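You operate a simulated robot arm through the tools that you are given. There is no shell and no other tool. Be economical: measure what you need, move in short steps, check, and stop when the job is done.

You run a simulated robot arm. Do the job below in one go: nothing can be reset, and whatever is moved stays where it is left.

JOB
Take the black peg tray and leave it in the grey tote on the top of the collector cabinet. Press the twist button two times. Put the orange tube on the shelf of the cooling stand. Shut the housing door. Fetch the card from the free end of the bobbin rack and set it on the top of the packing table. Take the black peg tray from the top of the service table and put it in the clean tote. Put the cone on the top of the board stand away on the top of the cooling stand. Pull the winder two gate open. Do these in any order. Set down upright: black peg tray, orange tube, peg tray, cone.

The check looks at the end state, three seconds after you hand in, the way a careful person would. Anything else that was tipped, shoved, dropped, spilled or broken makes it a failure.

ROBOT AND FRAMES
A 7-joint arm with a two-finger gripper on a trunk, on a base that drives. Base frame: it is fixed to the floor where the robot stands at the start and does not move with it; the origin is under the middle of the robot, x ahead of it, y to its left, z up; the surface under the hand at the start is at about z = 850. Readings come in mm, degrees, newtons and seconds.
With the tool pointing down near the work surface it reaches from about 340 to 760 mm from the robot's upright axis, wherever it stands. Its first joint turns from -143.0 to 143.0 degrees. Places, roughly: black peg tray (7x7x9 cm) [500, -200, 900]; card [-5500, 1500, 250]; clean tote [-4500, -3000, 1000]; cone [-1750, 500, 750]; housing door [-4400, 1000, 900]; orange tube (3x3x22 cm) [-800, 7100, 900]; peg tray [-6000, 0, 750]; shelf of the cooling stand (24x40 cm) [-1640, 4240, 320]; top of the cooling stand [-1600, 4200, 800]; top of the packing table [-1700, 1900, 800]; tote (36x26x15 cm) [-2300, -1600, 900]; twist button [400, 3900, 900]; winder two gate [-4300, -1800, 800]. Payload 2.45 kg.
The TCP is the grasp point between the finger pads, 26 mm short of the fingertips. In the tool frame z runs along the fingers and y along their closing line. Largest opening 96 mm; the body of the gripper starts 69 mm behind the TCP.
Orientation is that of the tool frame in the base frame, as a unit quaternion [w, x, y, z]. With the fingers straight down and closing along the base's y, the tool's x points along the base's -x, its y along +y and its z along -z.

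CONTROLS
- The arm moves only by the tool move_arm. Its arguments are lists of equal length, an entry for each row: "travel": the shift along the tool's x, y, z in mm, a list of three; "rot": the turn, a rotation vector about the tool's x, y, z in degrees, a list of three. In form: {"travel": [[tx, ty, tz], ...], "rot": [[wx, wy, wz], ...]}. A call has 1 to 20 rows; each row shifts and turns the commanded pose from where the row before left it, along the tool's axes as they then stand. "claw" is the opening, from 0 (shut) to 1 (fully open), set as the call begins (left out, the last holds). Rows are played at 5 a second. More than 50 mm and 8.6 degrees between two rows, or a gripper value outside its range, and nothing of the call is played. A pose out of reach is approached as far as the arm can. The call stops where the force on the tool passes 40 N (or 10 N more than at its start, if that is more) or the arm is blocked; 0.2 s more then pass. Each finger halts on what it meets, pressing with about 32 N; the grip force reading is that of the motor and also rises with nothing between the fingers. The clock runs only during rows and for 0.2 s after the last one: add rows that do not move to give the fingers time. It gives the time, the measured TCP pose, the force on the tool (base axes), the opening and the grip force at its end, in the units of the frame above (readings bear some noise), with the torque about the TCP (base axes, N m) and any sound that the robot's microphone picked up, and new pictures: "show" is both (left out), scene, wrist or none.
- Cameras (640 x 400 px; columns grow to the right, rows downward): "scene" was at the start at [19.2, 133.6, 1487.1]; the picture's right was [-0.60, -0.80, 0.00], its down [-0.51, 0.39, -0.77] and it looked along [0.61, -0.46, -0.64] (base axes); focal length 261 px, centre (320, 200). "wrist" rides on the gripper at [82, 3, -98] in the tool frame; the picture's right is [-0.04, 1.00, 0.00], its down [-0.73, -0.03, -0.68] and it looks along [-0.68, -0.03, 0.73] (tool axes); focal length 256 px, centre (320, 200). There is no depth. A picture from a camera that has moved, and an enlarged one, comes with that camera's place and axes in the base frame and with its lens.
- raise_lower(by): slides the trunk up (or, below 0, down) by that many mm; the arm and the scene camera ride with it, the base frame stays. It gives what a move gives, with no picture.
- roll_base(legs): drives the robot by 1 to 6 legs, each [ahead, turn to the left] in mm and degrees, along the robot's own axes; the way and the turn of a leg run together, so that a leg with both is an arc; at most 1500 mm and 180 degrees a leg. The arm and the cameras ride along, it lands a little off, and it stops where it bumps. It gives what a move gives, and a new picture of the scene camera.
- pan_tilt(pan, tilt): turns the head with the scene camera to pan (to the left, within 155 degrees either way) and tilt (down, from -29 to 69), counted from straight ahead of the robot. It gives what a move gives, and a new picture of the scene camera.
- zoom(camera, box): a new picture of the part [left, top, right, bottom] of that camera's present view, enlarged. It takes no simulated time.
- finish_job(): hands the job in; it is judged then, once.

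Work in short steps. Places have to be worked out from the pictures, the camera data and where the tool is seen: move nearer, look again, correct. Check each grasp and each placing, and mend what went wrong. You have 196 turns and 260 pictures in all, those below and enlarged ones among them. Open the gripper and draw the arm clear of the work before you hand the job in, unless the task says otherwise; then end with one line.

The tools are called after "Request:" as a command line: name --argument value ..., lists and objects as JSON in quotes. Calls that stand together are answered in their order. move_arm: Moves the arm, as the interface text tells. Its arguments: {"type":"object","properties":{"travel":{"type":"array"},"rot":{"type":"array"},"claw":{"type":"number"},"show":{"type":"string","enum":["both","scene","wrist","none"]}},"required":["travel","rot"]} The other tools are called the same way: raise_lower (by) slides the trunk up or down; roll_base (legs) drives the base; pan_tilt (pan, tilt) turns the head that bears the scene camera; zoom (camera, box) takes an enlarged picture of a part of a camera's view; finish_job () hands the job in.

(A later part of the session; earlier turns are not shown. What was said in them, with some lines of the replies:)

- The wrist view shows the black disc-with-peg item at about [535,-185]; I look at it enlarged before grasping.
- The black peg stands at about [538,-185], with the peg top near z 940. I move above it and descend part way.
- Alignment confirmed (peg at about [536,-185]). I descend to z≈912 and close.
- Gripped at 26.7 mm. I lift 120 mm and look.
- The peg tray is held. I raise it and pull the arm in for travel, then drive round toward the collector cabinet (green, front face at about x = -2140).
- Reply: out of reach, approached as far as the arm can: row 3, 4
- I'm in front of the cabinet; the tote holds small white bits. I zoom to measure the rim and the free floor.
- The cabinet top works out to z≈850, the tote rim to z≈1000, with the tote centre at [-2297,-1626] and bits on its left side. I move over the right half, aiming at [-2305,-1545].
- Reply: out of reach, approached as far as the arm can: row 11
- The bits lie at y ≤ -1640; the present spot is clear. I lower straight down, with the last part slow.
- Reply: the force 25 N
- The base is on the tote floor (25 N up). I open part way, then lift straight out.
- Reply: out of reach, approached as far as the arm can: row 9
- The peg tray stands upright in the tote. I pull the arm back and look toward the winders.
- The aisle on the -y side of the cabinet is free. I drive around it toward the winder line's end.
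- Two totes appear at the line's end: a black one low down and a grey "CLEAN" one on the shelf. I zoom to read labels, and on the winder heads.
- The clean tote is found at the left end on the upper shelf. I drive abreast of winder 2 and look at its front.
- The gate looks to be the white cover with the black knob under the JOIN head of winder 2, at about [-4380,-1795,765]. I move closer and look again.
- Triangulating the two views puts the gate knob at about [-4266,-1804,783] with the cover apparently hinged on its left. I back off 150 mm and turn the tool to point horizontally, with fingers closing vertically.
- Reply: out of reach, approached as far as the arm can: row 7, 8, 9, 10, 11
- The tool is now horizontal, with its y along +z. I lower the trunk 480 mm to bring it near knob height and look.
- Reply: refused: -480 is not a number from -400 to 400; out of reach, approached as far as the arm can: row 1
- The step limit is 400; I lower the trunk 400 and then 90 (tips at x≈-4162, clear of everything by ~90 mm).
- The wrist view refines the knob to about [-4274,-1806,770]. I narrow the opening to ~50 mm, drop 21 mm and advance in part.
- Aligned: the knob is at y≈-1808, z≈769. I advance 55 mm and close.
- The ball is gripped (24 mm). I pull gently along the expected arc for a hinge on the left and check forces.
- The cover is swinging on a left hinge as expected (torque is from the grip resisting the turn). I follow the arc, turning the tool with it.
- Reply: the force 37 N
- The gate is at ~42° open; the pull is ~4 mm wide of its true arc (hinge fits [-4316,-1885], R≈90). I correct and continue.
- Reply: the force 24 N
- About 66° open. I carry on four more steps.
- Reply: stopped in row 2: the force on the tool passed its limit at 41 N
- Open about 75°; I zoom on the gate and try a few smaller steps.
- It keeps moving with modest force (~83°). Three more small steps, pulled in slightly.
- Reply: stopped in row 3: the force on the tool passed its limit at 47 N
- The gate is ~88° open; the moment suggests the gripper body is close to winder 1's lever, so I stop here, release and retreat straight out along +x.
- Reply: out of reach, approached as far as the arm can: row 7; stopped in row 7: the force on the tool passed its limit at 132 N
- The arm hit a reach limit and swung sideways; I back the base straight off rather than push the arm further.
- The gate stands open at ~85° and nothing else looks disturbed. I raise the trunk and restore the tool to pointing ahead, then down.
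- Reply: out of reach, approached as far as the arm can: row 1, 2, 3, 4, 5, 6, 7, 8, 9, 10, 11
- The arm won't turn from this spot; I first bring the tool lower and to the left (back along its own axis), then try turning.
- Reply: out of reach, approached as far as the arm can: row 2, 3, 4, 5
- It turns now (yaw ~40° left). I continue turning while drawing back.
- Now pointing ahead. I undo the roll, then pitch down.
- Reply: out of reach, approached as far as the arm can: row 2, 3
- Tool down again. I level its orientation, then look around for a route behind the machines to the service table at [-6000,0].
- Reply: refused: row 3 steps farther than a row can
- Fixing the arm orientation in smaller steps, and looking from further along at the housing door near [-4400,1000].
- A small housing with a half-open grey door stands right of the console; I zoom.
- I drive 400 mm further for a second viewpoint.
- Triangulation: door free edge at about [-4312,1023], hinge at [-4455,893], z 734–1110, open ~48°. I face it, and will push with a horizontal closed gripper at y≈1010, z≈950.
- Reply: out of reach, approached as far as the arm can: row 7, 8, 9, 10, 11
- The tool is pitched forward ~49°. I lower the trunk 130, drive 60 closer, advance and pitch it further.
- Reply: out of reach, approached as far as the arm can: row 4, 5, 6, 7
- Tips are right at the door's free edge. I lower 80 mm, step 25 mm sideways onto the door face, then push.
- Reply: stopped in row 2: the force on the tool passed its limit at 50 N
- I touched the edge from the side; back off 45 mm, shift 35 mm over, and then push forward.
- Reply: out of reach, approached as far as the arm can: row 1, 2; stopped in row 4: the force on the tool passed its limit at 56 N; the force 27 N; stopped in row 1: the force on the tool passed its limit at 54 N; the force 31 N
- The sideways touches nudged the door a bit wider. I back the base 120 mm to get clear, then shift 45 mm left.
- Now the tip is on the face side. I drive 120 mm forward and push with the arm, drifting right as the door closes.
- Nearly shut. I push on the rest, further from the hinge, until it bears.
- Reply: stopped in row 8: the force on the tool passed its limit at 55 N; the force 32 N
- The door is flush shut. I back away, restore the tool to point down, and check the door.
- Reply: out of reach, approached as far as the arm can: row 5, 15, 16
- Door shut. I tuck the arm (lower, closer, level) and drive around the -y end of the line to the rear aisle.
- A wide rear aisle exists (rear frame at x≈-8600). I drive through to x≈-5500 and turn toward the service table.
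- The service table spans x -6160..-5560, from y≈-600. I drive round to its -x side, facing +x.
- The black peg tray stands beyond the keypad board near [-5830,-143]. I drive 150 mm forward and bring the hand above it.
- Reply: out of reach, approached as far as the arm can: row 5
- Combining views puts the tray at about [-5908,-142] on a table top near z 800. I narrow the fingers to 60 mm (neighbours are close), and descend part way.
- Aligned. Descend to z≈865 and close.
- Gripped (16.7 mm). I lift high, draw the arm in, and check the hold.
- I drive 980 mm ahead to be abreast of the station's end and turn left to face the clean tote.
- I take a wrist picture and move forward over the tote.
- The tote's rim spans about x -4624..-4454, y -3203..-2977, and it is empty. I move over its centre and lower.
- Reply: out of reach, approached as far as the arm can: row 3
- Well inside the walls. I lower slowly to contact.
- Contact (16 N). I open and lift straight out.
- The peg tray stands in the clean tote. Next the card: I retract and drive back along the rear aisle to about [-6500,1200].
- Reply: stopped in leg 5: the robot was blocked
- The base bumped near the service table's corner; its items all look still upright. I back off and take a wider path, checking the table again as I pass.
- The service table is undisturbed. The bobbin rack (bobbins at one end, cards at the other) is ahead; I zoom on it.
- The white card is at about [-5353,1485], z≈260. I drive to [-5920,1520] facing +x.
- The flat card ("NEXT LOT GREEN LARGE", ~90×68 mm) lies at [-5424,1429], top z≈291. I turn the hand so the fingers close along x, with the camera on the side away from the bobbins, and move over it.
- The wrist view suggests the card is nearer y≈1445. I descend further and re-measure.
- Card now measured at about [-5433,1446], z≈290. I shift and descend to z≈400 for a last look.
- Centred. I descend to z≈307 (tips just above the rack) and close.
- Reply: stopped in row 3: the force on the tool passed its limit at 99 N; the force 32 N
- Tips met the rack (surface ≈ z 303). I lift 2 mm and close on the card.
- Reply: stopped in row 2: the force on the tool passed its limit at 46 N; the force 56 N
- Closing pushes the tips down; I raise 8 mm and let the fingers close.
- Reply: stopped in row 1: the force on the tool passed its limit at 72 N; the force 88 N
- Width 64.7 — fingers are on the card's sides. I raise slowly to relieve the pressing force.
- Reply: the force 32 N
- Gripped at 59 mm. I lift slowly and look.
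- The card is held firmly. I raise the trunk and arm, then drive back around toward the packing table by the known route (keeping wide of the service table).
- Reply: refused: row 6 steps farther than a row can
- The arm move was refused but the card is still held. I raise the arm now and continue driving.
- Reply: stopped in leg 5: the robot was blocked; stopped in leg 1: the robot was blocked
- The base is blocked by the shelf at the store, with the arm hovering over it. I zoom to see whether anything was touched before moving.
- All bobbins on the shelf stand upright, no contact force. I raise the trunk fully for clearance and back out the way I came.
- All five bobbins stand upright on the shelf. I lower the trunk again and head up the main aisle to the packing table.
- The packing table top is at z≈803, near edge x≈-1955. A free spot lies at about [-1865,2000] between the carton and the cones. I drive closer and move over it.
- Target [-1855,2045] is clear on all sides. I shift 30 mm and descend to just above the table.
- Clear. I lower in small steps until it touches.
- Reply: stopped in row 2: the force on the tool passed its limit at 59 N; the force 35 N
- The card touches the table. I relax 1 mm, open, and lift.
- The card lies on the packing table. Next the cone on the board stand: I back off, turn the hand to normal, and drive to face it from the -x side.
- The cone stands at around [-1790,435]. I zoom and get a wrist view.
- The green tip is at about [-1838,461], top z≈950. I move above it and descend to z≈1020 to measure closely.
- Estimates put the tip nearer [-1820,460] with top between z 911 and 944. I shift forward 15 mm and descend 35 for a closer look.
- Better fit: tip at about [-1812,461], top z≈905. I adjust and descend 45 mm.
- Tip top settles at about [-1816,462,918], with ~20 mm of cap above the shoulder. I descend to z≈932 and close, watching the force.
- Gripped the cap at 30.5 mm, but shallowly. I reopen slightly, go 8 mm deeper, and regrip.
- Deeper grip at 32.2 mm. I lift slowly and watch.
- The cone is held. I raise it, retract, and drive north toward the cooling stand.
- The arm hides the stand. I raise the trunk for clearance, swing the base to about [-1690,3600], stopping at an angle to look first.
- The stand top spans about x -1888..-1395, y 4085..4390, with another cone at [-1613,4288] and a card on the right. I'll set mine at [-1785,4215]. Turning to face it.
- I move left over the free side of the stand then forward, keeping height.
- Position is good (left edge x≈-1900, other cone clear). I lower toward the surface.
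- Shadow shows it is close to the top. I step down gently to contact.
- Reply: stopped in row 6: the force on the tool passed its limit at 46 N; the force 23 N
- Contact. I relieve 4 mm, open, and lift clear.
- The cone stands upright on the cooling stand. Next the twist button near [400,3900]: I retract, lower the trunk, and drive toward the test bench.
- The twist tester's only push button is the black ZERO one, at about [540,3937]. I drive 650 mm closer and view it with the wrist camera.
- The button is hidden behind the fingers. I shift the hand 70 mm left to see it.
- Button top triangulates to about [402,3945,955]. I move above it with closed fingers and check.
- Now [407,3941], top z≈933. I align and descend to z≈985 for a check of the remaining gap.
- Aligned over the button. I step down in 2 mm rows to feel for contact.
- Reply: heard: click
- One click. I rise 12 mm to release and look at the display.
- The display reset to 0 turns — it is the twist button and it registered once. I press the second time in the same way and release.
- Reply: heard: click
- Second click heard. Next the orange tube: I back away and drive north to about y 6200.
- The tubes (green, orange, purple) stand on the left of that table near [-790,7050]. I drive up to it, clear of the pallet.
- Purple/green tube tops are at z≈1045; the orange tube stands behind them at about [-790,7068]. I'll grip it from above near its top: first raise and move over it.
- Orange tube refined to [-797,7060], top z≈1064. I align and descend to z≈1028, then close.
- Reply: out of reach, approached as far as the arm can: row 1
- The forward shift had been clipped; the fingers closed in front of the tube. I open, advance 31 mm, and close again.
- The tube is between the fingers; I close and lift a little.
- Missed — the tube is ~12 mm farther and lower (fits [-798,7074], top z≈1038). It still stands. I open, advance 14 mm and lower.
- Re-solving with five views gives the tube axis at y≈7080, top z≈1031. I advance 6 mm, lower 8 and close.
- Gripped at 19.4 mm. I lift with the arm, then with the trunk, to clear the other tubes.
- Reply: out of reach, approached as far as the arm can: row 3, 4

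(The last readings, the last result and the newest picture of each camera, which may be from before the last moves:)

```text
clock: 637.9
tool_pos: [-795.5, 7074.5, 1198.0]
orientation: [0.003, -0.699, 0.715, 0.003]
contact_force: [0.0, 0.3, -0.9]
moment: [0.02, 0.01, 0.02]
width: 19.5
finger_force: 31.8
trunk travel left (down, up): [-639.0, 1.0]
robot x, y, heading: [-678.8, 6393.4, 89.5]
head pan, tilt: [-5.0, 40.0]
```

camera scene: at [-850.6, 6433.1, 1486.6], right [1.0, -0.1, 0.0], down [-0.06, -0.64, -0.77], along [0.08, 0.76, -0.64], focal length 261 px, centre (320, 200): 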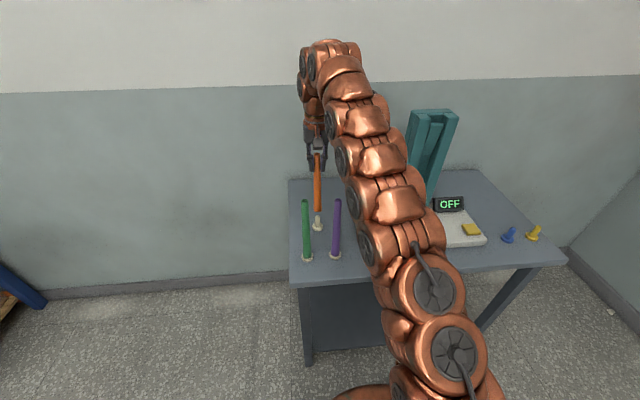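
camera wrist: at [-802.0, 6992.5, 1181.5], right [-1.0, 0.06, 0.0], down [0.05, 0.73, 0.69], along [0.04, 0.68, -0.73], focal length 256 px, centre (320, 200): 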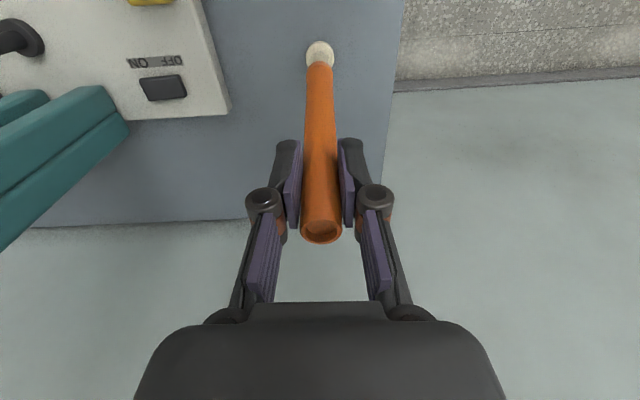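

The tube slid off its peg and is held vertical. I draw it back and up clear of the other tubes, then drive to the cooling stand (backing straight out past the pallet).

Request:
move_arm --travel '[[20, 0, -20], [20, 0, -20], [30, 0, -15], [40, 0, -10], [40, 0, 0], [40, 0, 0], [40, -20, 0], [0, -40, 0]]' --rot '[[0, 0, 0], [0, 0, 0], [0, 0, 0], [0, 0, 0], [0, 0, 0], [0, 0, 0], [0, 0, 0], [0, 0, 0]]' --show "none"

Request:
roll_base --legs '[[-1400, 0], [-1400, 0], [0, 90], [1030, 0], [0, -90]]'

```text
clock: 639.7
tool_pos: [-741.5, 6842.2, 1259.8]
orientation: [0.003, -0.699, 0.715, 0.002]
contact_force: [-0.2, 0.0, -0.8]
moment: [0.02, -0.04, 0.0]
width: 19.6
finger_force: 32.5
trunk travel left (down, up): [-639.0, 1.0]
robot x, y, heading: [-678.2, 6387.8, 89.4]
head pan, tilt: [-5.0, 40.0]
```

```text
clock: 665.9
tool_pos: [-1795.1, 4001.5, 1261.1]
orientation: [-0.003, 0.716, -0.698, -0.003]
contact_force: [-0.6, 0.6, -0.8]
moment: [-0.03, 0.01, 0.01]
width: 19.7
finger_force: 32.3
trunk travel left (down, up): [-639.0, 1.0]
robot x, y, heading: [-1709.1, 3558.8, 92.2]
head pan, tilt: [-5.0, 40.0]
camera scene: at [-1885.1, 3588.6, 1600.7], right [1.0, -0.05, 0.0], down [-0.03, -0.64, -0.77], along [0.04, 0.77, -0.64], focal length 261 px, centre (320, 200)
```

scene: 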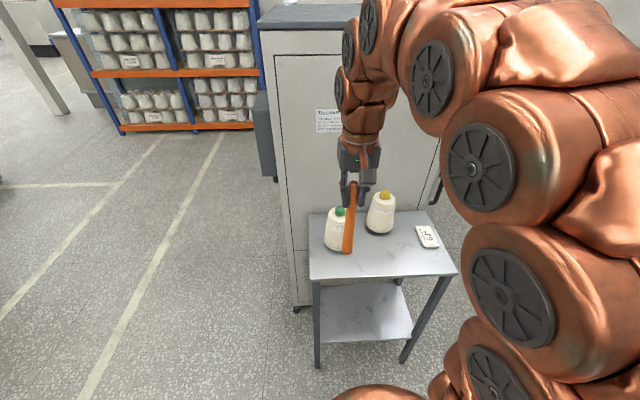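

At the stand with the tube. I set it temporarily upright at the front centre of the top, [-1640,4125], to regrip it horizontally for the low shelf.

Request:
move_arm --travel '[[0, -40, 0], [0, -40, 0], [0, -40, 0], [0, -38, 0], [-40, 0, 20], [-40, 0, 40], [-40, 0, 40], [0, 0, 40], [0, 0, 30], [0, 0, 0]]' --rot '[[0, 0, 0], [0, 0, 0], [0, 0, 0], [0, 0, 0], [0, 0, 0], [0, 0, 0], [0, 0, 0], [0, 0, 0], [0, 0, 0], [0, 0, 0]]' --show "both"

```text
refused: row 6 steps farther than a row can; nothing moved
```

Request:
move_arm --travel '[[0, -40, 0], [0, -40, 0], [0, -40, 0], [0, -38, 0], [-40, 0, 20], [-40, 0, 20], [-40, 0, 20], [0, 0, 40], [0, 0, 40], [0, 0, 30], [0, 0, 0]]' --rot '[[0, 0, 0], [0, 0, 0], [0, 0, 0], [0, 0, 0], [0, 0, 0], [0, 0, 0], [0, 0, 0], [0, 0, 0], [0, 0, 0], [0, 0, 0], [0, 0, 0]]' --show "both"

```text
clock: 668.3
tool_pos: [-1640.4, 4127.1, 1090.3]
orientation: [-0.003, 0.716, -0.698, -0.003]
contact_force: [0.0, 0.0, -0.3]
moment: [-0.02, 0.0, -0.01]
width: 19.9
finger_force: 31.9
trunk travel left (down, up): [-639.0, 1.0]
robot x, y, heading: [-1712.7, 3557.5, 91.9]
head pan, tilt: [-5.0, 40.0]
camera scene: at [-1884.9, 3588.7, 1600.7], right [1.0, -0.05, 0.0], down [-0.03, -0.64, -0.77], along [0.04, 0.77, -0.64], focal length 261 px, centre (320, 200)
camera wrist: at [-1643.3, 4045.2, 1188.5], right [-1.0, 0.02, 0.0], down [0.01, 0.73, 0.69], along [0.01, 0.69, -0.73], focal length 256 px, centre (320, 200)
```

scene: 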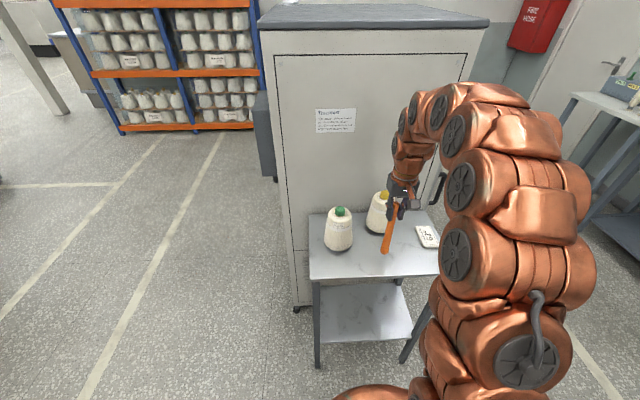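
wrist: 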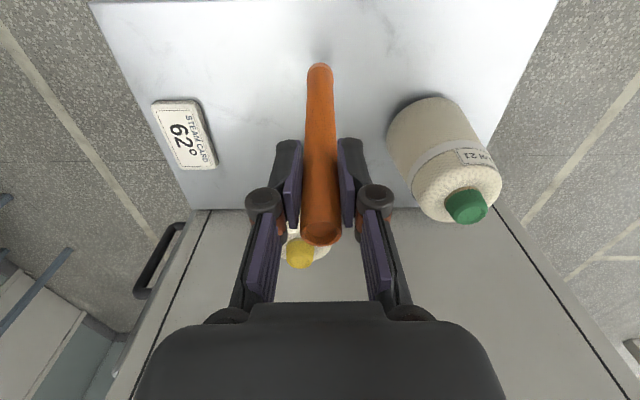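

Good placement. I lower gently to contact.

Request:
move_arm --travel '[[0, 0, 10], [0, 0, 8], [0, 0, 6], [0, 0, 5], [0, 0, 4], [0, 0, 4], [0, 0, 4], [0, 0, 4], [0, 0, 4], [0, 0, 4], [0, 0, 4], [0, 0, 4]]' --rot '[[0, 0, 0], [0, 0, 0], [0, 0, 0], [0, 0, 0], [0, 0, 0], [0, 0, 0], [0, 0, 0], [0, 0, 0], [0, 0, 0], [0, 0, 0], [0, 0, 0], [0, 0, 0]]' --show "none"

```text
clock: 670.9
tool_pos: [-1640.9, 4128.7, 1032.2]
orientation: [-0.004, 0.716, -0.698, -0.004]
contact_force: [0.7, 0.9, 25.8]
moment: [0.43, 0.0, -0.03]
width: 19.9
finger_force: 31.4
trunk travel left (down, up): [-639.0, 1.0]
robot x, y, heading: [-1712.5, 3556.3, 91.9]
head pan, tilt: [-5.0, 40.0]
```

Touching. I relieve the load, open, and rise clear of the tube.

Request:
move_arm --travel '[[0, 0, -1.5], [0, 0, -1], [0, 0, 0]]' --rot '[[0, 0, 0], [0, 0, 0], [0, 0, 0]]' --show "none"

Request:
move_arm --travel '[[0, 0, 0], [0, 0, 0], [0, 0, 0], [0, 0, 0], [0, 0, -15], [0, 0, -30], [0, 0, -40], [0, 0, -40], [0, 0, 0]]' --rot '[[0, 0, 0], [0, 0, 0], [0, 0, 0], [0, 0, 0], [0, 0, 0], [0, 0, 0], [0, 0, 0], [0, 0, 0], [0, 0, 0]]' --claw 0.6 --show "scene"

```text
clock: 671.7
tool_pos: [-1640.0, 4127.8, 1032.4]
orientation: [-0.003, 0.716, -0.698, -0.002]
contact_force: [0.3, -0.2, -0.5]
moment: [0.0, 0.04, 0.01]
width: 20.3
finger_force: 32.0
trunk travel left (down, up): [-639.0, 1.0]
robot x, y, heading: [-1710.6, 3558.2, 92.0]
head pan, tilt: [-5.0, 40.0]
```

```text
clock: 673.7
tool_pos: [-1640.7, 4127.1, 1157.5]
orientation: [-0.003, 0.716, -0.698, -0.003]
contact_force: [0.0, 0.4, -0.3]
moment: [-0.02, 0.02, 0.0]
width: 57.6
finger_force: 0.1
trunk travel left (down, up): [-639.0, 1.0]
robot x, y, heading: [-1712.5, 3556.1, 92.2]
head pan, tilt: [-5.0, 40.0]
camera scene: at [-1885.0, 3588.5, 1600.6], right [1.0, -0.05, 0.0], down [-0.03, -0.64, -0.77], along [0.04, 0.77, -0.64], focal length 261 px, centre (320, 200)
```

scene: 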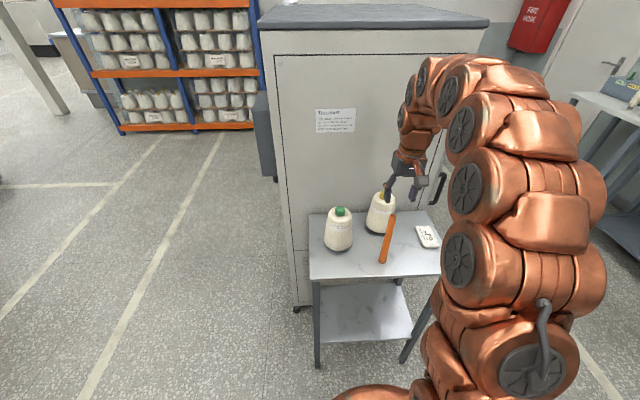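

The tube stands upright alone. I back off 110 mm, draw the arm in, and pitch the tool to horizontal.

Request:
move_arm --travel '[[0, 0, -30], [40, 0, 0], [40, 0, 0], [0, 0, 0]]' --rot '[[0, 0, 0], [0, 0, 0], [0, 0, 0], [0, 0, 0]]' --show "none"

Request:
roll_base --legs '[[-110, 0]]'

Request:
raise_lower --by -200

Request:
move_arm --travel '[[0, 0, 0], [0, 0, 0], [0, 0, 0], [0, 0, 0], [0, 0, 0], [0, 0, 0], [0, 0, 0], [0, 0, 0], [0, 0, 0], [0, 0, 0], [0, 0, 0]]' --rot '[[0, -8.2, 0], [0, -8.2, 0], [0, -8.2, 0], [0, -8.2, 0], [0, -8.2, 0], [0, -8.2, 0], [0, -8.2, 0], [0, -8.2, 0], [0, -8.2, 0], [0, -8.2, 0], [0, -8, 0]]' --show "none"

```text
clock: 674.7
tool_pos: [-1637.8, 4046.8, 1186.9]
orientation: [-0.003, 0.716, -0.698, -0.004]
contact_force: [0.9, 0.6, 0.5]
moment: [0.0, -0.01, 0.0]
width: 57.5
finger_force: 0.1
trunk travel left (down, up): [-639.0, 1.0]
robot x, y, heading: [-1713.5, 3560.3, 92.3]
head pan, tilt: [-5.0, 40.0]
```

```text
clock: 675.9
tool_pos: [-1634.9, 3937.5, 1187.2]
orientation: [-0.003, 0.716, -0.698, -0.003]
contact_force: [0.6, 0.8, -0.3]
moment: [0.0, -0.02, 0.01]
width: 57.7
finger_force: 0.1
trunk travel left (down, up): [-639.0, 1.0]
robot x, y, heading: [-1704.6, 3443.9, 92.3]
head pan, tilt: [-5.0, 40.0]
camera scene: at [-1881.0, 3478.5, 1600.7], right [1.0, -0.05, 0.0], down [-0.03, -0.64, -0.77], along [0.04, 0.76, -0.64], focal length 261 px, centre (320, 200)
```

scene: 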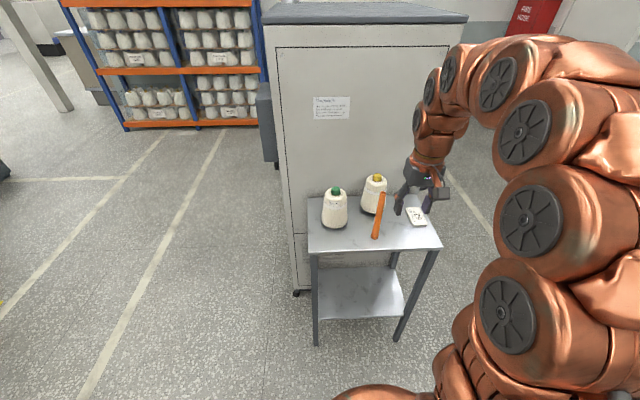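

```text
clock: 678.1
tool_pos: [-1634.7, 3937.2, 986.3]
orientation: [-0.003, 0.716, -0.699, -0.003]
contact_force: [-0.3, -0.2, 0.4]
moment: [-0.01, -0.01, 0.01]
width: 57.4
finger_force: 0.1
trunk travel left (down, up): [-439.0, 201.0]
robot x, y, heading: [-1705.5, 3446.4, 92.3]
head pan, tilt: [-5.0, 40.0]
```

```text
clock: 680.5
tool_pos: [-1606.1, 3948.1, 1052.8]
orientation: [-0.366, 0.61, -0.595, -0.375]
contact_force: [0.1, 0.4, 0.3]
moment: [-0.01, 0.04, 0.0]
width: 57.7
finger_force: 0.0
out of reach, approached as far as the arm can: row 7, 8, 9, 10, 11
trunk travel left (down, up): [-439.0, 201.0]
robot x, y, heading: [-1710.0, 3443.4, 92.2]
head pan, tilt: [-5.0, 40.0]
```

Pitched to ~63°, enough room to finish further out. I advance along the tool axis, shift to x=-1640 and finish the pitch.

Request:
move_arm --travel '[[0, 17, 40], [0, 17, 40], [0, 0, 0], [0, 0, 0], [0, 0, 0], [0, 0, 0], [0, 0, 0]]' --rot '[[0, 0, 0], [0, 0, 0], [0, -7, 0], [0, -7, 0], [0, -7, 0], [0, -6, 0], [0, 0, 0]]' --show "both"

```text
clock: 682.1
tool_pos: [-1647.3, 4059.8, 1064.6]
orientation: [-0.459, 0.536, -0.513, -0.489]
contact_force: [-0.5, -0.6, -0.5]
moment: [0.01, 0.03, 0.01]
width: 57.5
finger_force: 0.0
out of reach, approached as far as the arm can: row 3, 4, 5, 6
trunk travel left (down, up): [-439.0, 201.0]
robot x, y, heading: [-1709.2, 3447.8, 91.8]
head pan, tilt: [-5.0, 40.0]
camera scene: at [-1881.0, 3478.0, 1400.7], right [1.0, -0.05, 0.0], down [-0.03, -0.64, -0.77], along [0.04, 0.77, -0.64], focal length 261 px, centre (320, 200)
camera wrist: at [-1647.5, 3953.8, 993.1], right [-1.0, -0.05, 0.05], down [0.07, -0.6, 0.8], along [-0.01, 0.8, 0.6], focal length 256 px, centre (320, 200)
```

scene: 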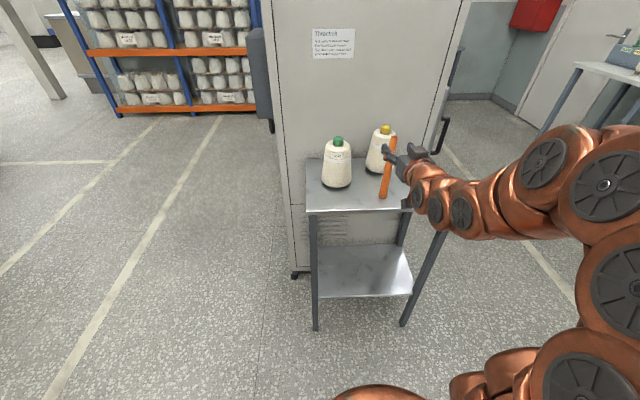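
wrist: 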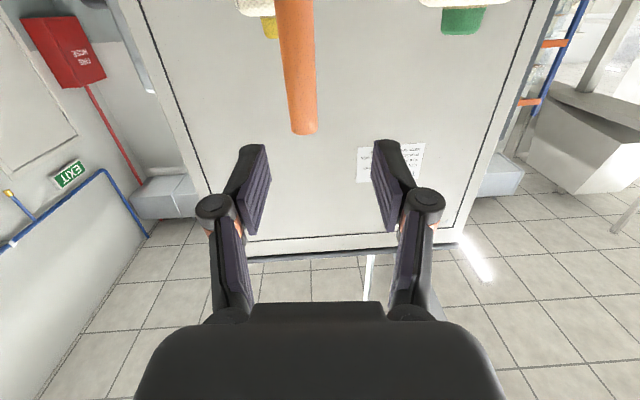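

Tool is near horizontal; tube top measured at [-1641,4127,1061]. I correct the roll (-2.9°), lower 75 mm, shift 9 mm, and advance to straddle the tube.

Request:
raise_lower --by -75

Request:
move_arm --travel '[[0, -9, 0], [0, 0, 20], [0, 0, 0]]' --rot '[[0, 0, -2.9], [0, 0, 0], [0, 0, 0]]' --show "wrist"

```text
clock: 683.2
tool_pos: [-1648.0, 4059.7, 988.9]
orientation: [-0.461, 0.535, -0.513, -0.489]
contact_force: [-0.1, 0.6, 0.1]
moment: [-0.01, 0.01, 0.0]
width: 57.6
finger_force: 0.0
trunk travel left (down, up): [-364.0, 276.0]
robot x, y, heading: [-1706.9, 3447.8, 92.3]
head pan, tilt: [-5.0, 40.0]
```

```text
clock: 684.0
tool_pos: [-1639.6, 4078.2, 987.2]
orientation: [-0.472, 0.549, -0.499, -0.477]
contact_force: [0.1, -0.3, -0.5]
moment: [-0.01, 0.01, -0.01]
width: 57.4
finger_force: 0.1
trunk travel left (down, up): [-364.0, 276.0]
robot x, y, heading: [-1708.7, 3445.8, 92.1]
head pan, tilt: [-5.0, 40.0]
camera wrist: at [-1635.5, 3973.9, 916.0], right [-1.0, -0.05, 0.0], down [0.03, -0.6, 0.8], along [-0.04, 0.8, 0.6], focal length 256 px, centre (320, 200)
```

wrist: 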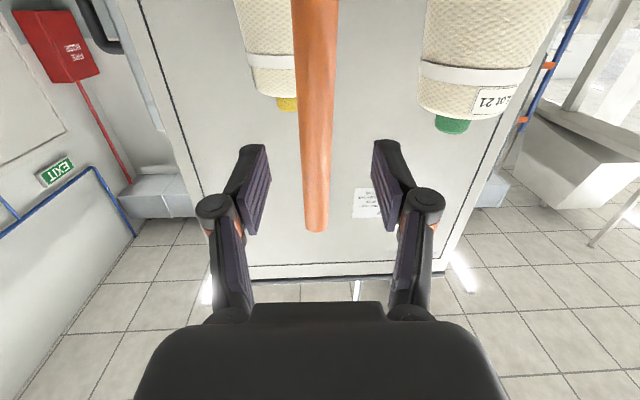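

Well lined up. I advance 50 mm and close.

Request:
move_arm --travel '[[0, -3, 20], [0, 0, 20], [0, 0, 10], [0, 0, 0]]' --rot '[[0, 0, 0], [0, 0, 0], [0, 0, 0], [0, 0, 0]]' --show "none"

Request:
move_arm --travel '[[0, 0, 0], [0, 0, 0], [0, 0, 0], [0, 0, 0], [0, 0, 0]]' --rot '[[0, 0, 0], [0, 0, 0], [0, 0, 0], [0, 0, 0], [0, 0, 0]]' --claw 0 --show "both"

```text
clock: 685.0
tool_pos: [-1640.0, 4130.0, 981.5]
orientation: [-0.472, 0.549, -0.499, -0.477]
contact_force: [0.4, 0.0, -0.2]
moment: [-0.01, -0.02, 0.01]
width: 57.7
finger_force: 0.1
trunk travel left (down, up): [-364.0, 276.0]
robot x, y, heading: [-1711.0, 3447.1, 92.2]
head pan, tilt: [-5.0, 40.0]
```

```text
clock: 686.2
tool_pos: [-1639.8, 4130.0, 982.1]
orientation: [-0.472, 0.549, -0.5, -0.476]
contact_force: [0.1, 0.3, 1.4]
moment: [0.03, 0.0, -0.01]
width: 19.6
finger_force: 32.2
trunk travel left (down, up): [-364.0, 276.0]
robot x, y, heading: [-1704.5, 3446.6, 92.2]
head pan, tilt: [-5.0, 40.0]
camera scene: at [-1880.9, 3478.0, 1325.7], right [1.0, -0.05, 0.0], down [-0.03, -0.64, -0.77], along [0.04, 0.77, -0.64], focal length 261 px, centre (320, 200)
camera wrist: at [-1634.9, 4024.0, 911.2], right [-1.0, -0.05, 0.0], down [0.03, -0.6, 0.8], along [-0.04, 0.8, 0.6], focal length 256 px, centre (320, 200)
```

scene: 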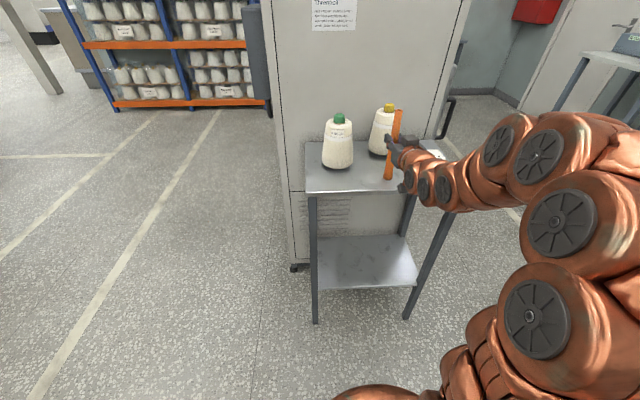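
wrist: 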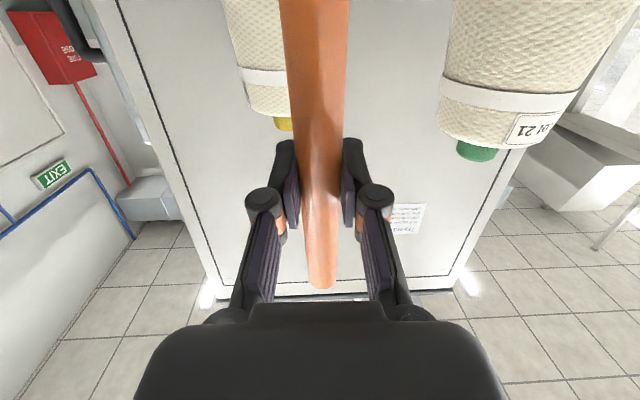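

Held firmly at mid-height. I lift 40 mm, back the base 50 mm (packing table is close behind) and retract the arm to clear the front edge.

Request:
raise_lower --by 50

Request:
roll_base --legs '[[-45, 0]]'

Request:
move_arm --travel '[[0, 0, -20], [0, 0, -20], [0, 0, -20], [0, 0, 0]]' --rot '[[0, 0, 0], [0, 0, 0], [0, 0, 0], [0, 0, 0]]' --show "none"

```text
clock: 687.1
tool_pos: [-1639.9, 4130.1, 1032.4]
orientation: [-0.472, 0.548, -0.499, -0.476]
contact_force: [0.8, -0.4, -1.1]
moment: [-0.01, 0.04, 0.01]
width: 20.1
finger_force: 32.3
trunk travel left (down, up): [-414.0, 226.0]
robot x, y, heading: [-1708.6, 3445.7, 92.1]
head pan, tilt: [-5.0, 40.0]
```

```text
clock: 688.0
tool_pos: [-1637.8, 4084.6, 1032.0]
orientation: [-0.473, 0.548, -0.499, -0.477]
contact_force: [0.1, 0.8, -0.3]
moment: [-0.02, -0.02, 0.03]
width: 20.1
finger_force: 31.7
trunk travel left (down, up): [-414.0, 226.0]
robot x, y, heading: [-1703.9, 3401.8, 92.1]
head pan, tilt: [-5.0, 40.0]
camera scene: at [-1879.2, 3432.6, 1375.7], right [1.0, -0.05, 0.0], down [-0.03, -0.64, -0.77], along [0.04, 0.77, -0.64], focal length 261 px, centre (320, 200)
```

scene: 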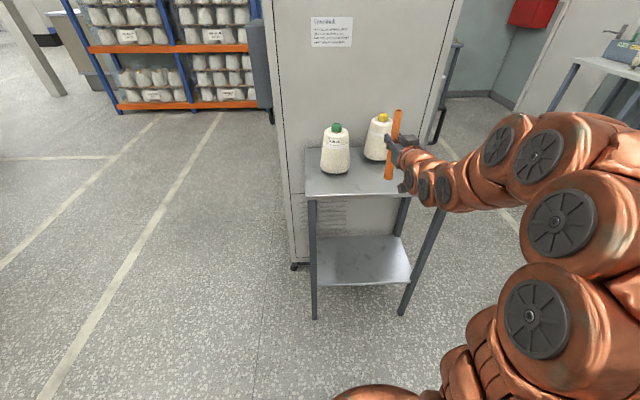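

```text
clock: 689.0
tool_pos: [-1635.3, 4025.0, 1038.0]
orientation: [-0.473, 0.548, -0.499, -0.477]
contact_force: [-0.4, -0.2, -0.4]
moment: [0.0, -0.01, -0.02]
width: 19.8
finger_force: 32.7
trunk travel left (down, up): [-414.0, 226.0]
robot x, y, heading: [-1704.7, 3399.3, 92.0]
head pan, tilt: [-5.0, 40.0]
```

Clear of the edge (tips at y≈4051). I lower the trunk to its bottom and the arm further, to about z 480, in front of the stand.

Request:
raise_lower --by -400

Request:
move_arm --travel '[[40, 0, 2], [40, 0, 4], [40, 0, 4], [35, 0, 3], [0, 0, 0]]' --rot '[[0, 0, 0], [0, 0, 0], [0, 0, 0], [0, 0, 0], [0, 0, 0]]' --show "both"

```text
clock: 692.9
tool_pos: [-1634.3, 4024.0, 637.8]
orientation: [-0.473, 0.548, -0.499, -0.477]
contact_force: [0.9, 0.8, -0.5]
moment: [0.02, 0.02, -0.01]
width: 19.9
finger_force: 32.2
trunk travel left (down, up): [-14.0, 626.0]
robot x, y, heading: [-1705.1, 3400.4, 92.0]
head pan, tilt: [-5.0, 40.0]
```

```text
clock: 694.1
tool_pos: [-1650.2, 4045.8, 578.3]
orientation: [-0.472, 0.549, -0.499, -0.477]
contact_force: [-0.7, -0.1, -0.9]
moment: [0.0, 0.03, -0.02]
width: 20.0
finger_force: 32.1
out of reach, approached as far as the arm can: row 1, 2, 3, 4
trunk travel left (down, up): [-14.0, 626.0]
robot x, y, heading: [-1710.0, 3402.9, 92.1]
head pan, tilt: [-5.0, 40.0]
camera scene: at [-1879.2, 3432.6, 975.7], right [1.0, -0.05, 0.0], down [-0.03, -0.64, -0.77], along [0.04, 0.77, -0.64], focal length 261 px, centre (320, 200)
camera wrist: at [-1645.9, 3939.7, 507.1], right [-1.0, -0.05, 0.0], down [0.03, -0.6, 0.8], along [-0.04, 0.8, 0.6], focal length 256 px, centre (320, 200)
```

scene: 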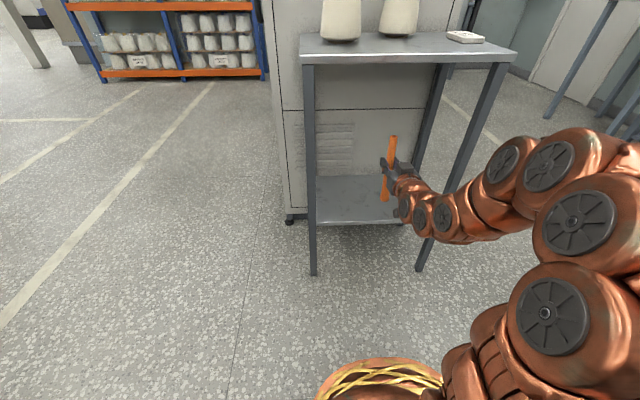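
wrist: 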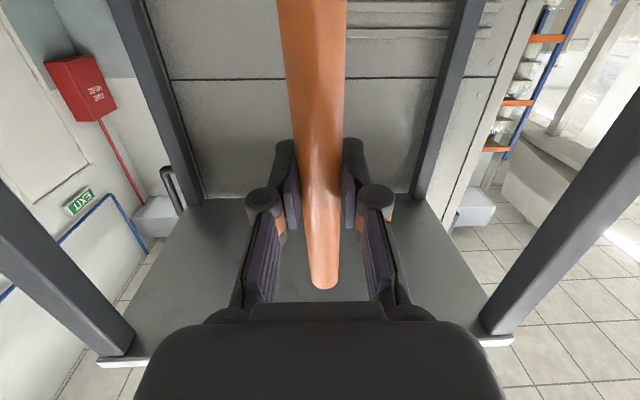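

Low limit for this reach is z≈578. The tube (bottom ~450) still fits between shelf and top, so I extend forward into the stand first, then try lowering where the arm is straighter.

Request:
move_arm --travel '[[0, 0, 30], [0, 0, 35], [0, 0, 35], [0, 0, 30], [0, 0, 0]]' --rot '[[0, 0, 0], [0, 0, 0], [0, 0, 0], [0, 0, 0], [0, 0, 0]]' --show "none"

Request:
move_arm --travel '[[20, 0, 2], [20, 0, 2], [20, 0, 2], [0, 0, 0]]' --rot '[[0, 0, 0], [0, 0, 0], [0, 0, 0], [0, 0, 0]]' --show "none"

```text
clock: 695.3
tool_pos: [-1657.2, 4174.0, 566.8]
orientation: [-0.473, 0.548, -0.498, -0.478]
contact_force: [-0.1, -0.2, -0.2]
moment: [0.01, 0.02, -0.02]
width: 19.8
finger_force: 32.2
trunk travel left (down, up): [-14.0, 626.0]
robot x, y, heading: [-1701.1, 3402.9, 92.2]
head pan, tilt: [-5.0, 40.0]
```

```text
clock: 696.3
tool_pos: [-1653.9, 4174.7, 505.1]
orientation: [-0.472, 0.548, -0.499, -0.476]
contact_force: [0.0, -0.6, -0.8]
moment: [0.04, 0.01, 0.01]
width: 20.0
finger_force: 31.9
trunk travel left (down, up): [-14.0, 626.0]
robot x, y, heading: [-1704.2, 3398.7, 92.1]
head pan, tilt: [-5.0, 40.0]
```

It works at this reach: z=505 now. I continue down slowly to contact (expected near 450).

Request:
move_arm --travel '[[15, 0, 1.5], [8, 0, 1], [5, 0, 0.5], [4, 0, 0.4], [4, 0, 0.4], [4, 0, 0.4], [4, 0, 0.4], [4, 0, 0.4], [4, 0, 0.4], [4, 0, 0.4], [4, 0, 0.4]]' --rot '[[0, 0, 0], [0, 0, 0], [0, 0, 0], [0, 0, 0], [0, 0, 0], [0, 0, 0], [0, 0, 0], [0, 0, 0], [0, 0, 0], [0, 0, 0], [0, 0, 0]]' --show "both"

```text
clock: 698.7
tool_pos: [-1651.7, 4175.3, 450.8]
orientation: [-0.475, 0.547, -0.498, -0.478]
contact_force: [0.5, 0.1, 27.4]
moment: [0.19, 0.11, -0.03]
width: 20.2
finger_force: 31.8
trunk travel left (down, up): [-14.0, 626.0]
robot x, y, heading: [-1704.7, 3398.6, 92.0]
head pan, tilt: [-5.0, 40.0]
camera scene: at [-1879.3, 3431.5, 976.2], right [1.0, -0.05, 0.0], down [-0.03, -0.64, -0.77], along [0.04, 0.77, -0.64], focal length 261 px, centre (320, 200)
camera wrist: at [-1646.8, 4070.6, 378.0], right [-1.0, -0.05, 0.0], down [0.03, -0.61, 0.79], along [-0.04, 0.79, 0.61], focal length 256 px, centre (320, 200)
```

scene: 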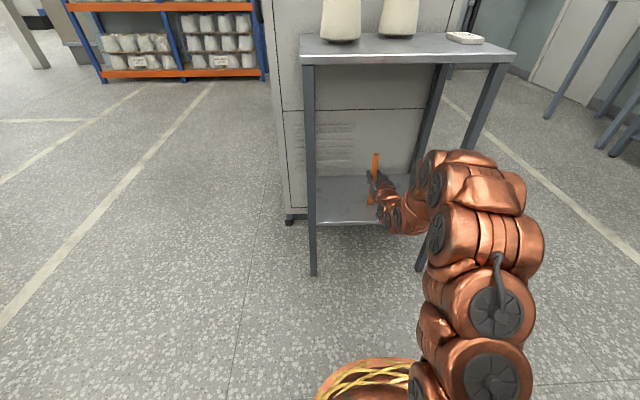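
wrist: 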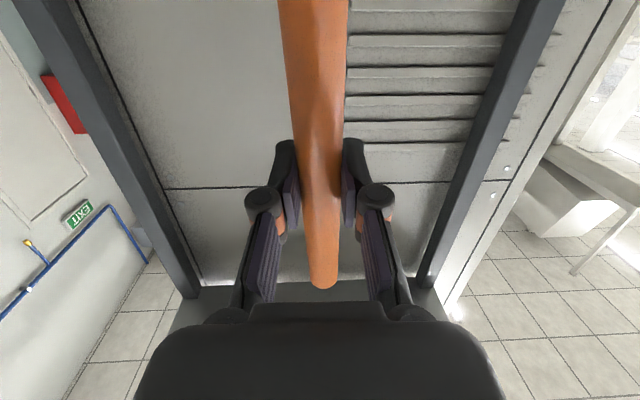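

The tube is on the shelf (27 N), inside its front edge. I relieve, open, and withdraw along the tool axis.

Request:
move_arm --travel '[[-1.5, 0, 0], [-1, 0, 0], [0, 0, 0]]' --rot '[[0, 0, 0], [0, 0, 0], [0, 0, 0]]' --show "none"

Request:
move_arm --travel '[[0, 0, 0], [0, 0, 0], [0, 0, 0], [0, 0, 0], [0, 0, -10], [0, 0, -20], [0, 0, -25], [0, 0, 0]]' --rot '[[0, 0, 0], [0, 0, 0], [0, 0, 0], [0, 0, 0], [0, 0, 0], [0, 0, 0], [0, 0, 0], [0, 0, 0]]' --claw 0.65 --show "both"

```text
clock: 699.5
tool_pos: [-1651.2, 4174.5, 449.5]
orientation: [-0.473, 0.548, -0.498, -0.477]
contact_force: [1.8, 2.6, 23.2]
moment: [0.55, -0.01, -0.01]
width: 20.2
finger_force: 31.8
trunk travel left (down, up): [-14.0, 626.0]
robot x, y, heading: [-1710.4, 3403.6, 92.2]
head pan, tilt: [-5.0, 40.0]
```

```text
clock: 701.3
tool_pos: [-1649.7, 4121.5, 451.9]
orientation: [-0.472, 0.548, -0.499, -0.477]
contact_force: [-0.4, -0.3, 0.1]
moment: [-0.01, -0.02, -0.01]
width: 62.3
finger_force: 0.0
trunk travel left (down, up): [-14.0, 626.0]
robot x, y, heading: [-1705.3, 3400.9, 91.9]
head pan, tilt: [-5.0, 40.0]
camera scene: at [-1879.2, 3432.6, 975.7], right [1.0, -0.05, 0.0], down [-0.03, -0.64, -0.77], along [0.04, 0.77, -0.64], focal length 261 px, centre (320, 200)
camera wrist: at [-1644.7, 4015.0, 381.3], right [-1.0, -0.05, 0.0], down [0.03, -0.6, 0.8], along [-0.04, 0.8, 0.6], focal length 256 px, centre (320, 200)
```

scene: 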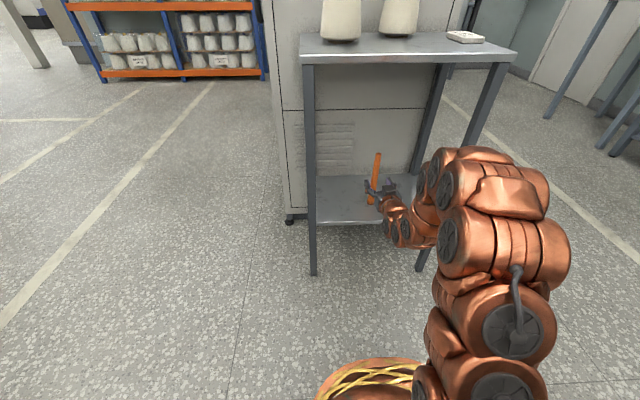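
wrist: 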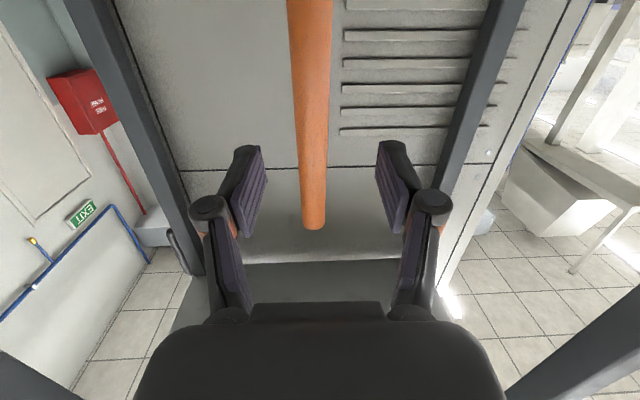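

The tube stands upright on the shelf. I withdraw further, rising slightly as the reach requires.

Request:
move_arm --travel '[[-10, 0, -25], [-25, 0, -25], [-30, 0, -20], [-30, 0, -10], [-30, 0, -10], [-10, 0, -10], [0, 0, 0]]' --rot '[[0, 0, 0], [0, 0, 0], [0, 0, 0], [0, 0, 0], [0, 0, 0], [0, 0, 0], [0, 0, 0]]' --show "none"

Request:
roll_base --legs '[[-25, 0]]'

```text
clock: 702.9
tool_pos: [-1649.2, 4041.7, 587.2]
orientation: [-0.472, 0.548, -0.5, -0.477]
contact_force: [-0.3, 0.0, -0.2]
moment: [-0.01, -0.02, 0.02]
width: 62.4
finger_force: 0.0
out of reach, approached as far as the arm can: row 3
trunk travel left (down, up): [-14.0, 626.0]
robot x, y, heading: [-1704.2, 3401.1, 92.3]
head pan, tilt: [-5.0, 40.0]
```

```text
clock: 703.7
tool_pos: [-1648.5, 4016.5, 587.4]
orientation: [-0.471, 0.549, -0.499, -0.477]
contact_force: [0.6, -0.2, 0.7]
moment: [-0.02, -0.01, 0.01]
width: 62.2
finger_force: 0.0
trunk travel left (down, up): [-14.0, 626.0]
robot x, y, heading: [-1706.4, 3376.8, 92.1]
head pan, tilt: [-5.0, 40.0]
camera scene: at [-1878.3, 3407.4, 975.7], right [1.0, -0.05, 0.0], down [-0.03, -0.64, -0.77], along [0.04, 0.77, -0.64], focal length 261 px, centre (320, 200)
```

scene: 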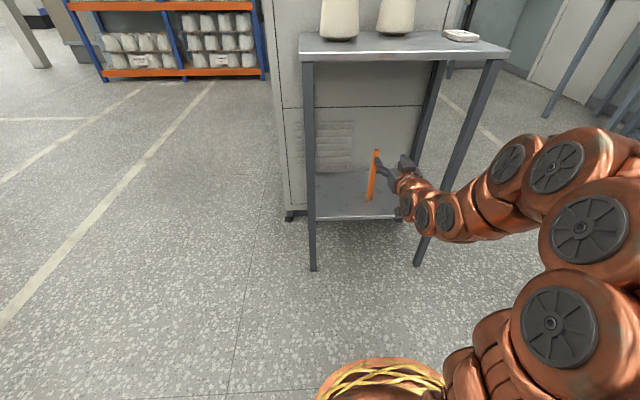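

All clear of the stand. I raise the trunk, draw back, and take a final close look at the tube and cones.

Request:
raise_lower --by 400

Request:
raise_lower --by 120

Request:
roll_base --legs '[[0, 60]]'

Request:
pan_tilt --pan -60 --tilt 45

Request:
zoom --camera "scene" --box '[220, 100, 460, 350]'

```text
clock: 707.5
tool_pos: [-1648.5, 4016.1, 986.9]
orientation: [-0.471, 0.55, -0.499, -0.477]
contact_force: [0.4, 0.4, 0.1]
moment: [-0.01, 0.01, 0.01]
width: 62.1
finger_force: 0.0
trunk travel left (down, up): [-414.0, 226.0]
robot x, y, heading: [-1703.5, 3377.9, 92.0]
head pan, tilt: [-5.0, 40.0]
```

```text
clock: 709.0
tool_pos: [-1648.5, 4016.4, 1107.6]
orientation: [-0.471, 0.55, -0.499, -0.476]
contact_force: [-0.1, -0.5, 0.1]
moment: [0.0, 0.03, 0.0]
width: 62.4
finger_force: 0.0
trunk travel left (down, up): [-534.0, 106.0]
robot x, y, heading: [-1707.1, 3377.9, 92.1]
head pan, tilt: [-5.0, 40.0]
```

```text
clock: 712.0
tool_pos: [-2231.2, 3743.5, 1107.0]
orientation: [-0.17, 0.725, -0.158, -0.649]
contact_force: [0.5, 0.1, -0.3]
moment: [-0.01, -0.02, -0.01]
width: 62.3
finger_force: 0.0
trunk travel left (down, up): [-534.0, 106.0]
robot x, y, heading: [-1708.4, 3376.4, 152.3]
head pan, tilt: [-5.0, 40.0]
camera scene: at [-1815.1, 3241.1, 1495.7], right [0.54, 0.84, 0.0], down [0.54, -0.35, -0.77], along [-0.64, 0.42, -0.64], focal length 261 px, centre (320, 200)
```

scene: 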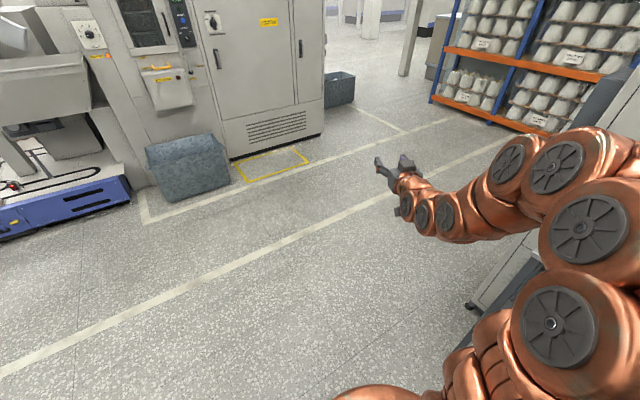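

```text
clock: 713.3
tool_pos: [-2230.1, 3744.1, 1105.5]
orientation: [-0.171, 0.725, -0.159, -0.648]
contact_force: [-0.4, -0.7, 0.5]
moment: [-0.02, -0.01, -0.01]
width: 62.1
finger_force: 0.0
trunk travel left (down, up): [-534.0, 106.0]
robot x, y, heading: [-1704.0, 3373.9, 152.3]
head pan, tilt: [-60.0, 45.0]
camera scene: at [-1746.7, 3276.3, 1488.4], right [1.0, 0.04, 0.0], down [0.03, -0.71, -0.71], along [-0.03, 0.71, -0.71], focal length 261 px, centre (320, 200)
```

scene: 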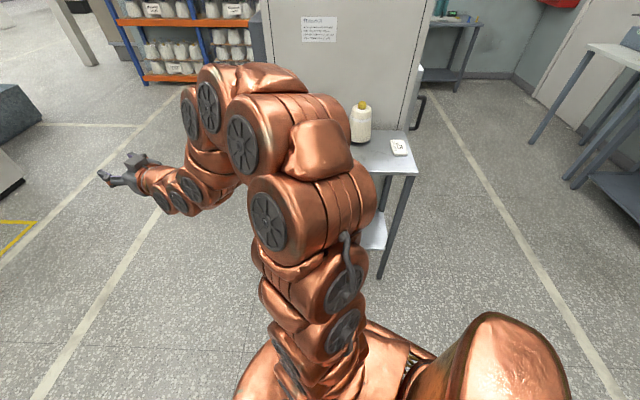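

```text
1.60 times, centred on (340, 225) of scene
camera zoom: at [-1746.7, 3276.3, 1488.4], right [1.0, 0.04, 0.0], down [0.03, -0.71, -0.71], along [-0.03, 0.71, -0.71], focal length 418 px, centre (288, 160)
```

zoom: 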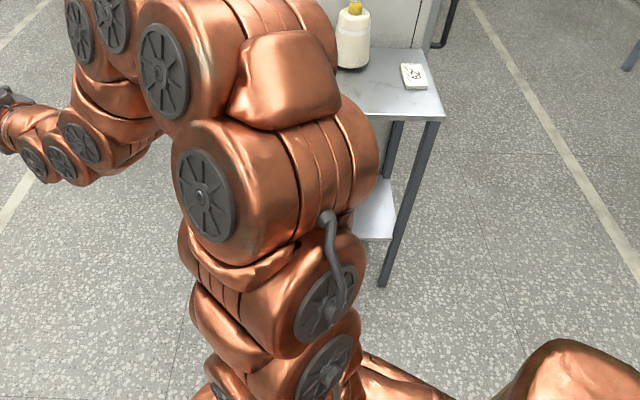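

The arm hides part of the stand. I drive off 700 mm and look back to verify the cones and tube.

Request:
roll_base --legs '[[700, 0]]'

Request:
pan_tilt --pan -122 --tilt 35

Request:
zoom --camera "scene" --box '[200, 60, 480, 320]'

```text
clock: 717.1
tool_pos: [-2851.6, 4072.1, 1105.9]
orientation: [-0.17, 0.726, -0.158, -0.648]
contact_force: [0.2, 0.4, -0.5]
moment: [0.0, 0.01, 0.01]
width: 62.4
finger_force: 0.1
trunk travel left (down, up): [-534.0, 106.0]
robot x, y, heading: [-2322.3, 3703.7, 152.1]
head pan, tilt: [-60.0, 45.0]
camera scene: at [-2366.7, 3604.5, 1488.4], right [1.0, 0.04, 0.0], down [0.03, -0.71, -0.71], along [-0.03, 0.71, -0.71], focal length 261 px, centre (320, 200)
```

scene: 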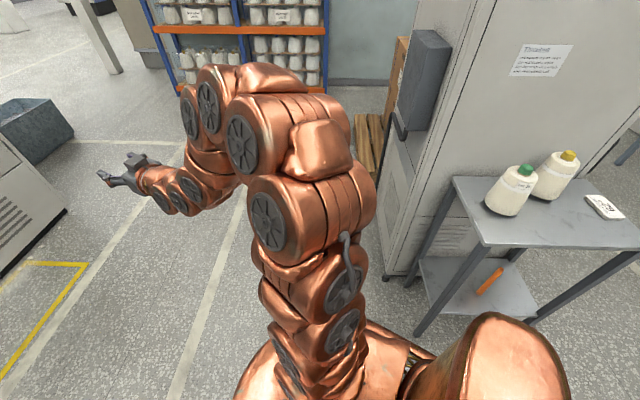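

```text
clock: 718.5
tool_pos: [-2850.5, 4072.8, 1106.9]
orientation: [-0.17, 0.725, -0.158, -0.649]
contact_force: [-1.0, 0.5, -0.2]
moment: [-0.02, -0.02, 0.04]
width: 62.4
finger_force: 0.1
trunk travel left (down, up): [-534.0, 106.0]
robot x, y, heading: [-2322.7, 3702.5, 152.1]
head pan, tilt: [-122.0, 35.0]
camera scene: at [-2287.6, 3567.5, 1503.2], right [0.5, -0.86, 0.0], down [-0.5, -0.29, -0.82], along [0.71, 0.41, -0.57], focal length 261 px, centre (320, 200)
```

scene: 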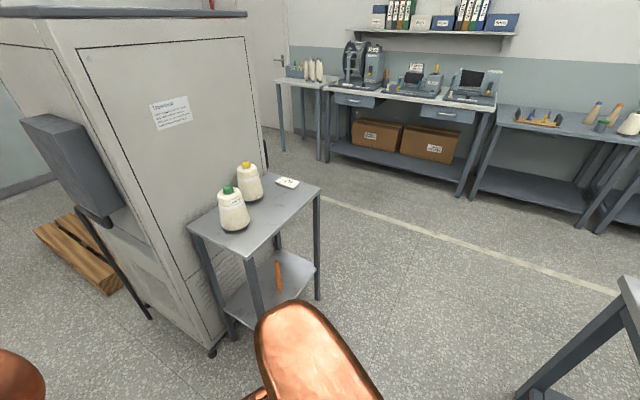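

```text
1.54 times, centred on (340, 190) of scene
camera zoom: at [-2287.6, 3567.5, 1503.2], right [0.5, -0.86, 0.0], down [-0.5, -0.29, -0.82], along [0.71, 0.41, -0.57], focal length 402 px, centre (289, 215)
```

zoom: 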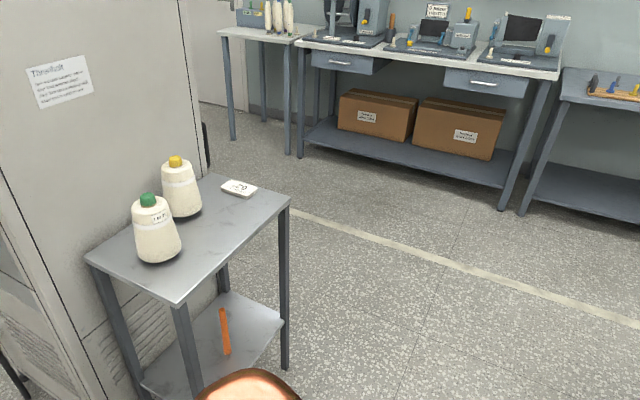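

Both cones and the tube stand upright, the gripper is open and the arm is clear of everything; I hand the job in.

Request:
finish_job

```text
The job is handed in.
```

I did all eight tasks and handed the job in. I saw both peg trays, the tube and the cone standing upright after I let go of each. The winder two gate stands about 85° open. I took the twist button to be the black ZERO button on the twist tester: it clicked twice, and the first press set the display to 0 turns. The base bumped the service table and stopped against the yarn store shelf, and pictures taken afterwards showed nothing tipped or moved.
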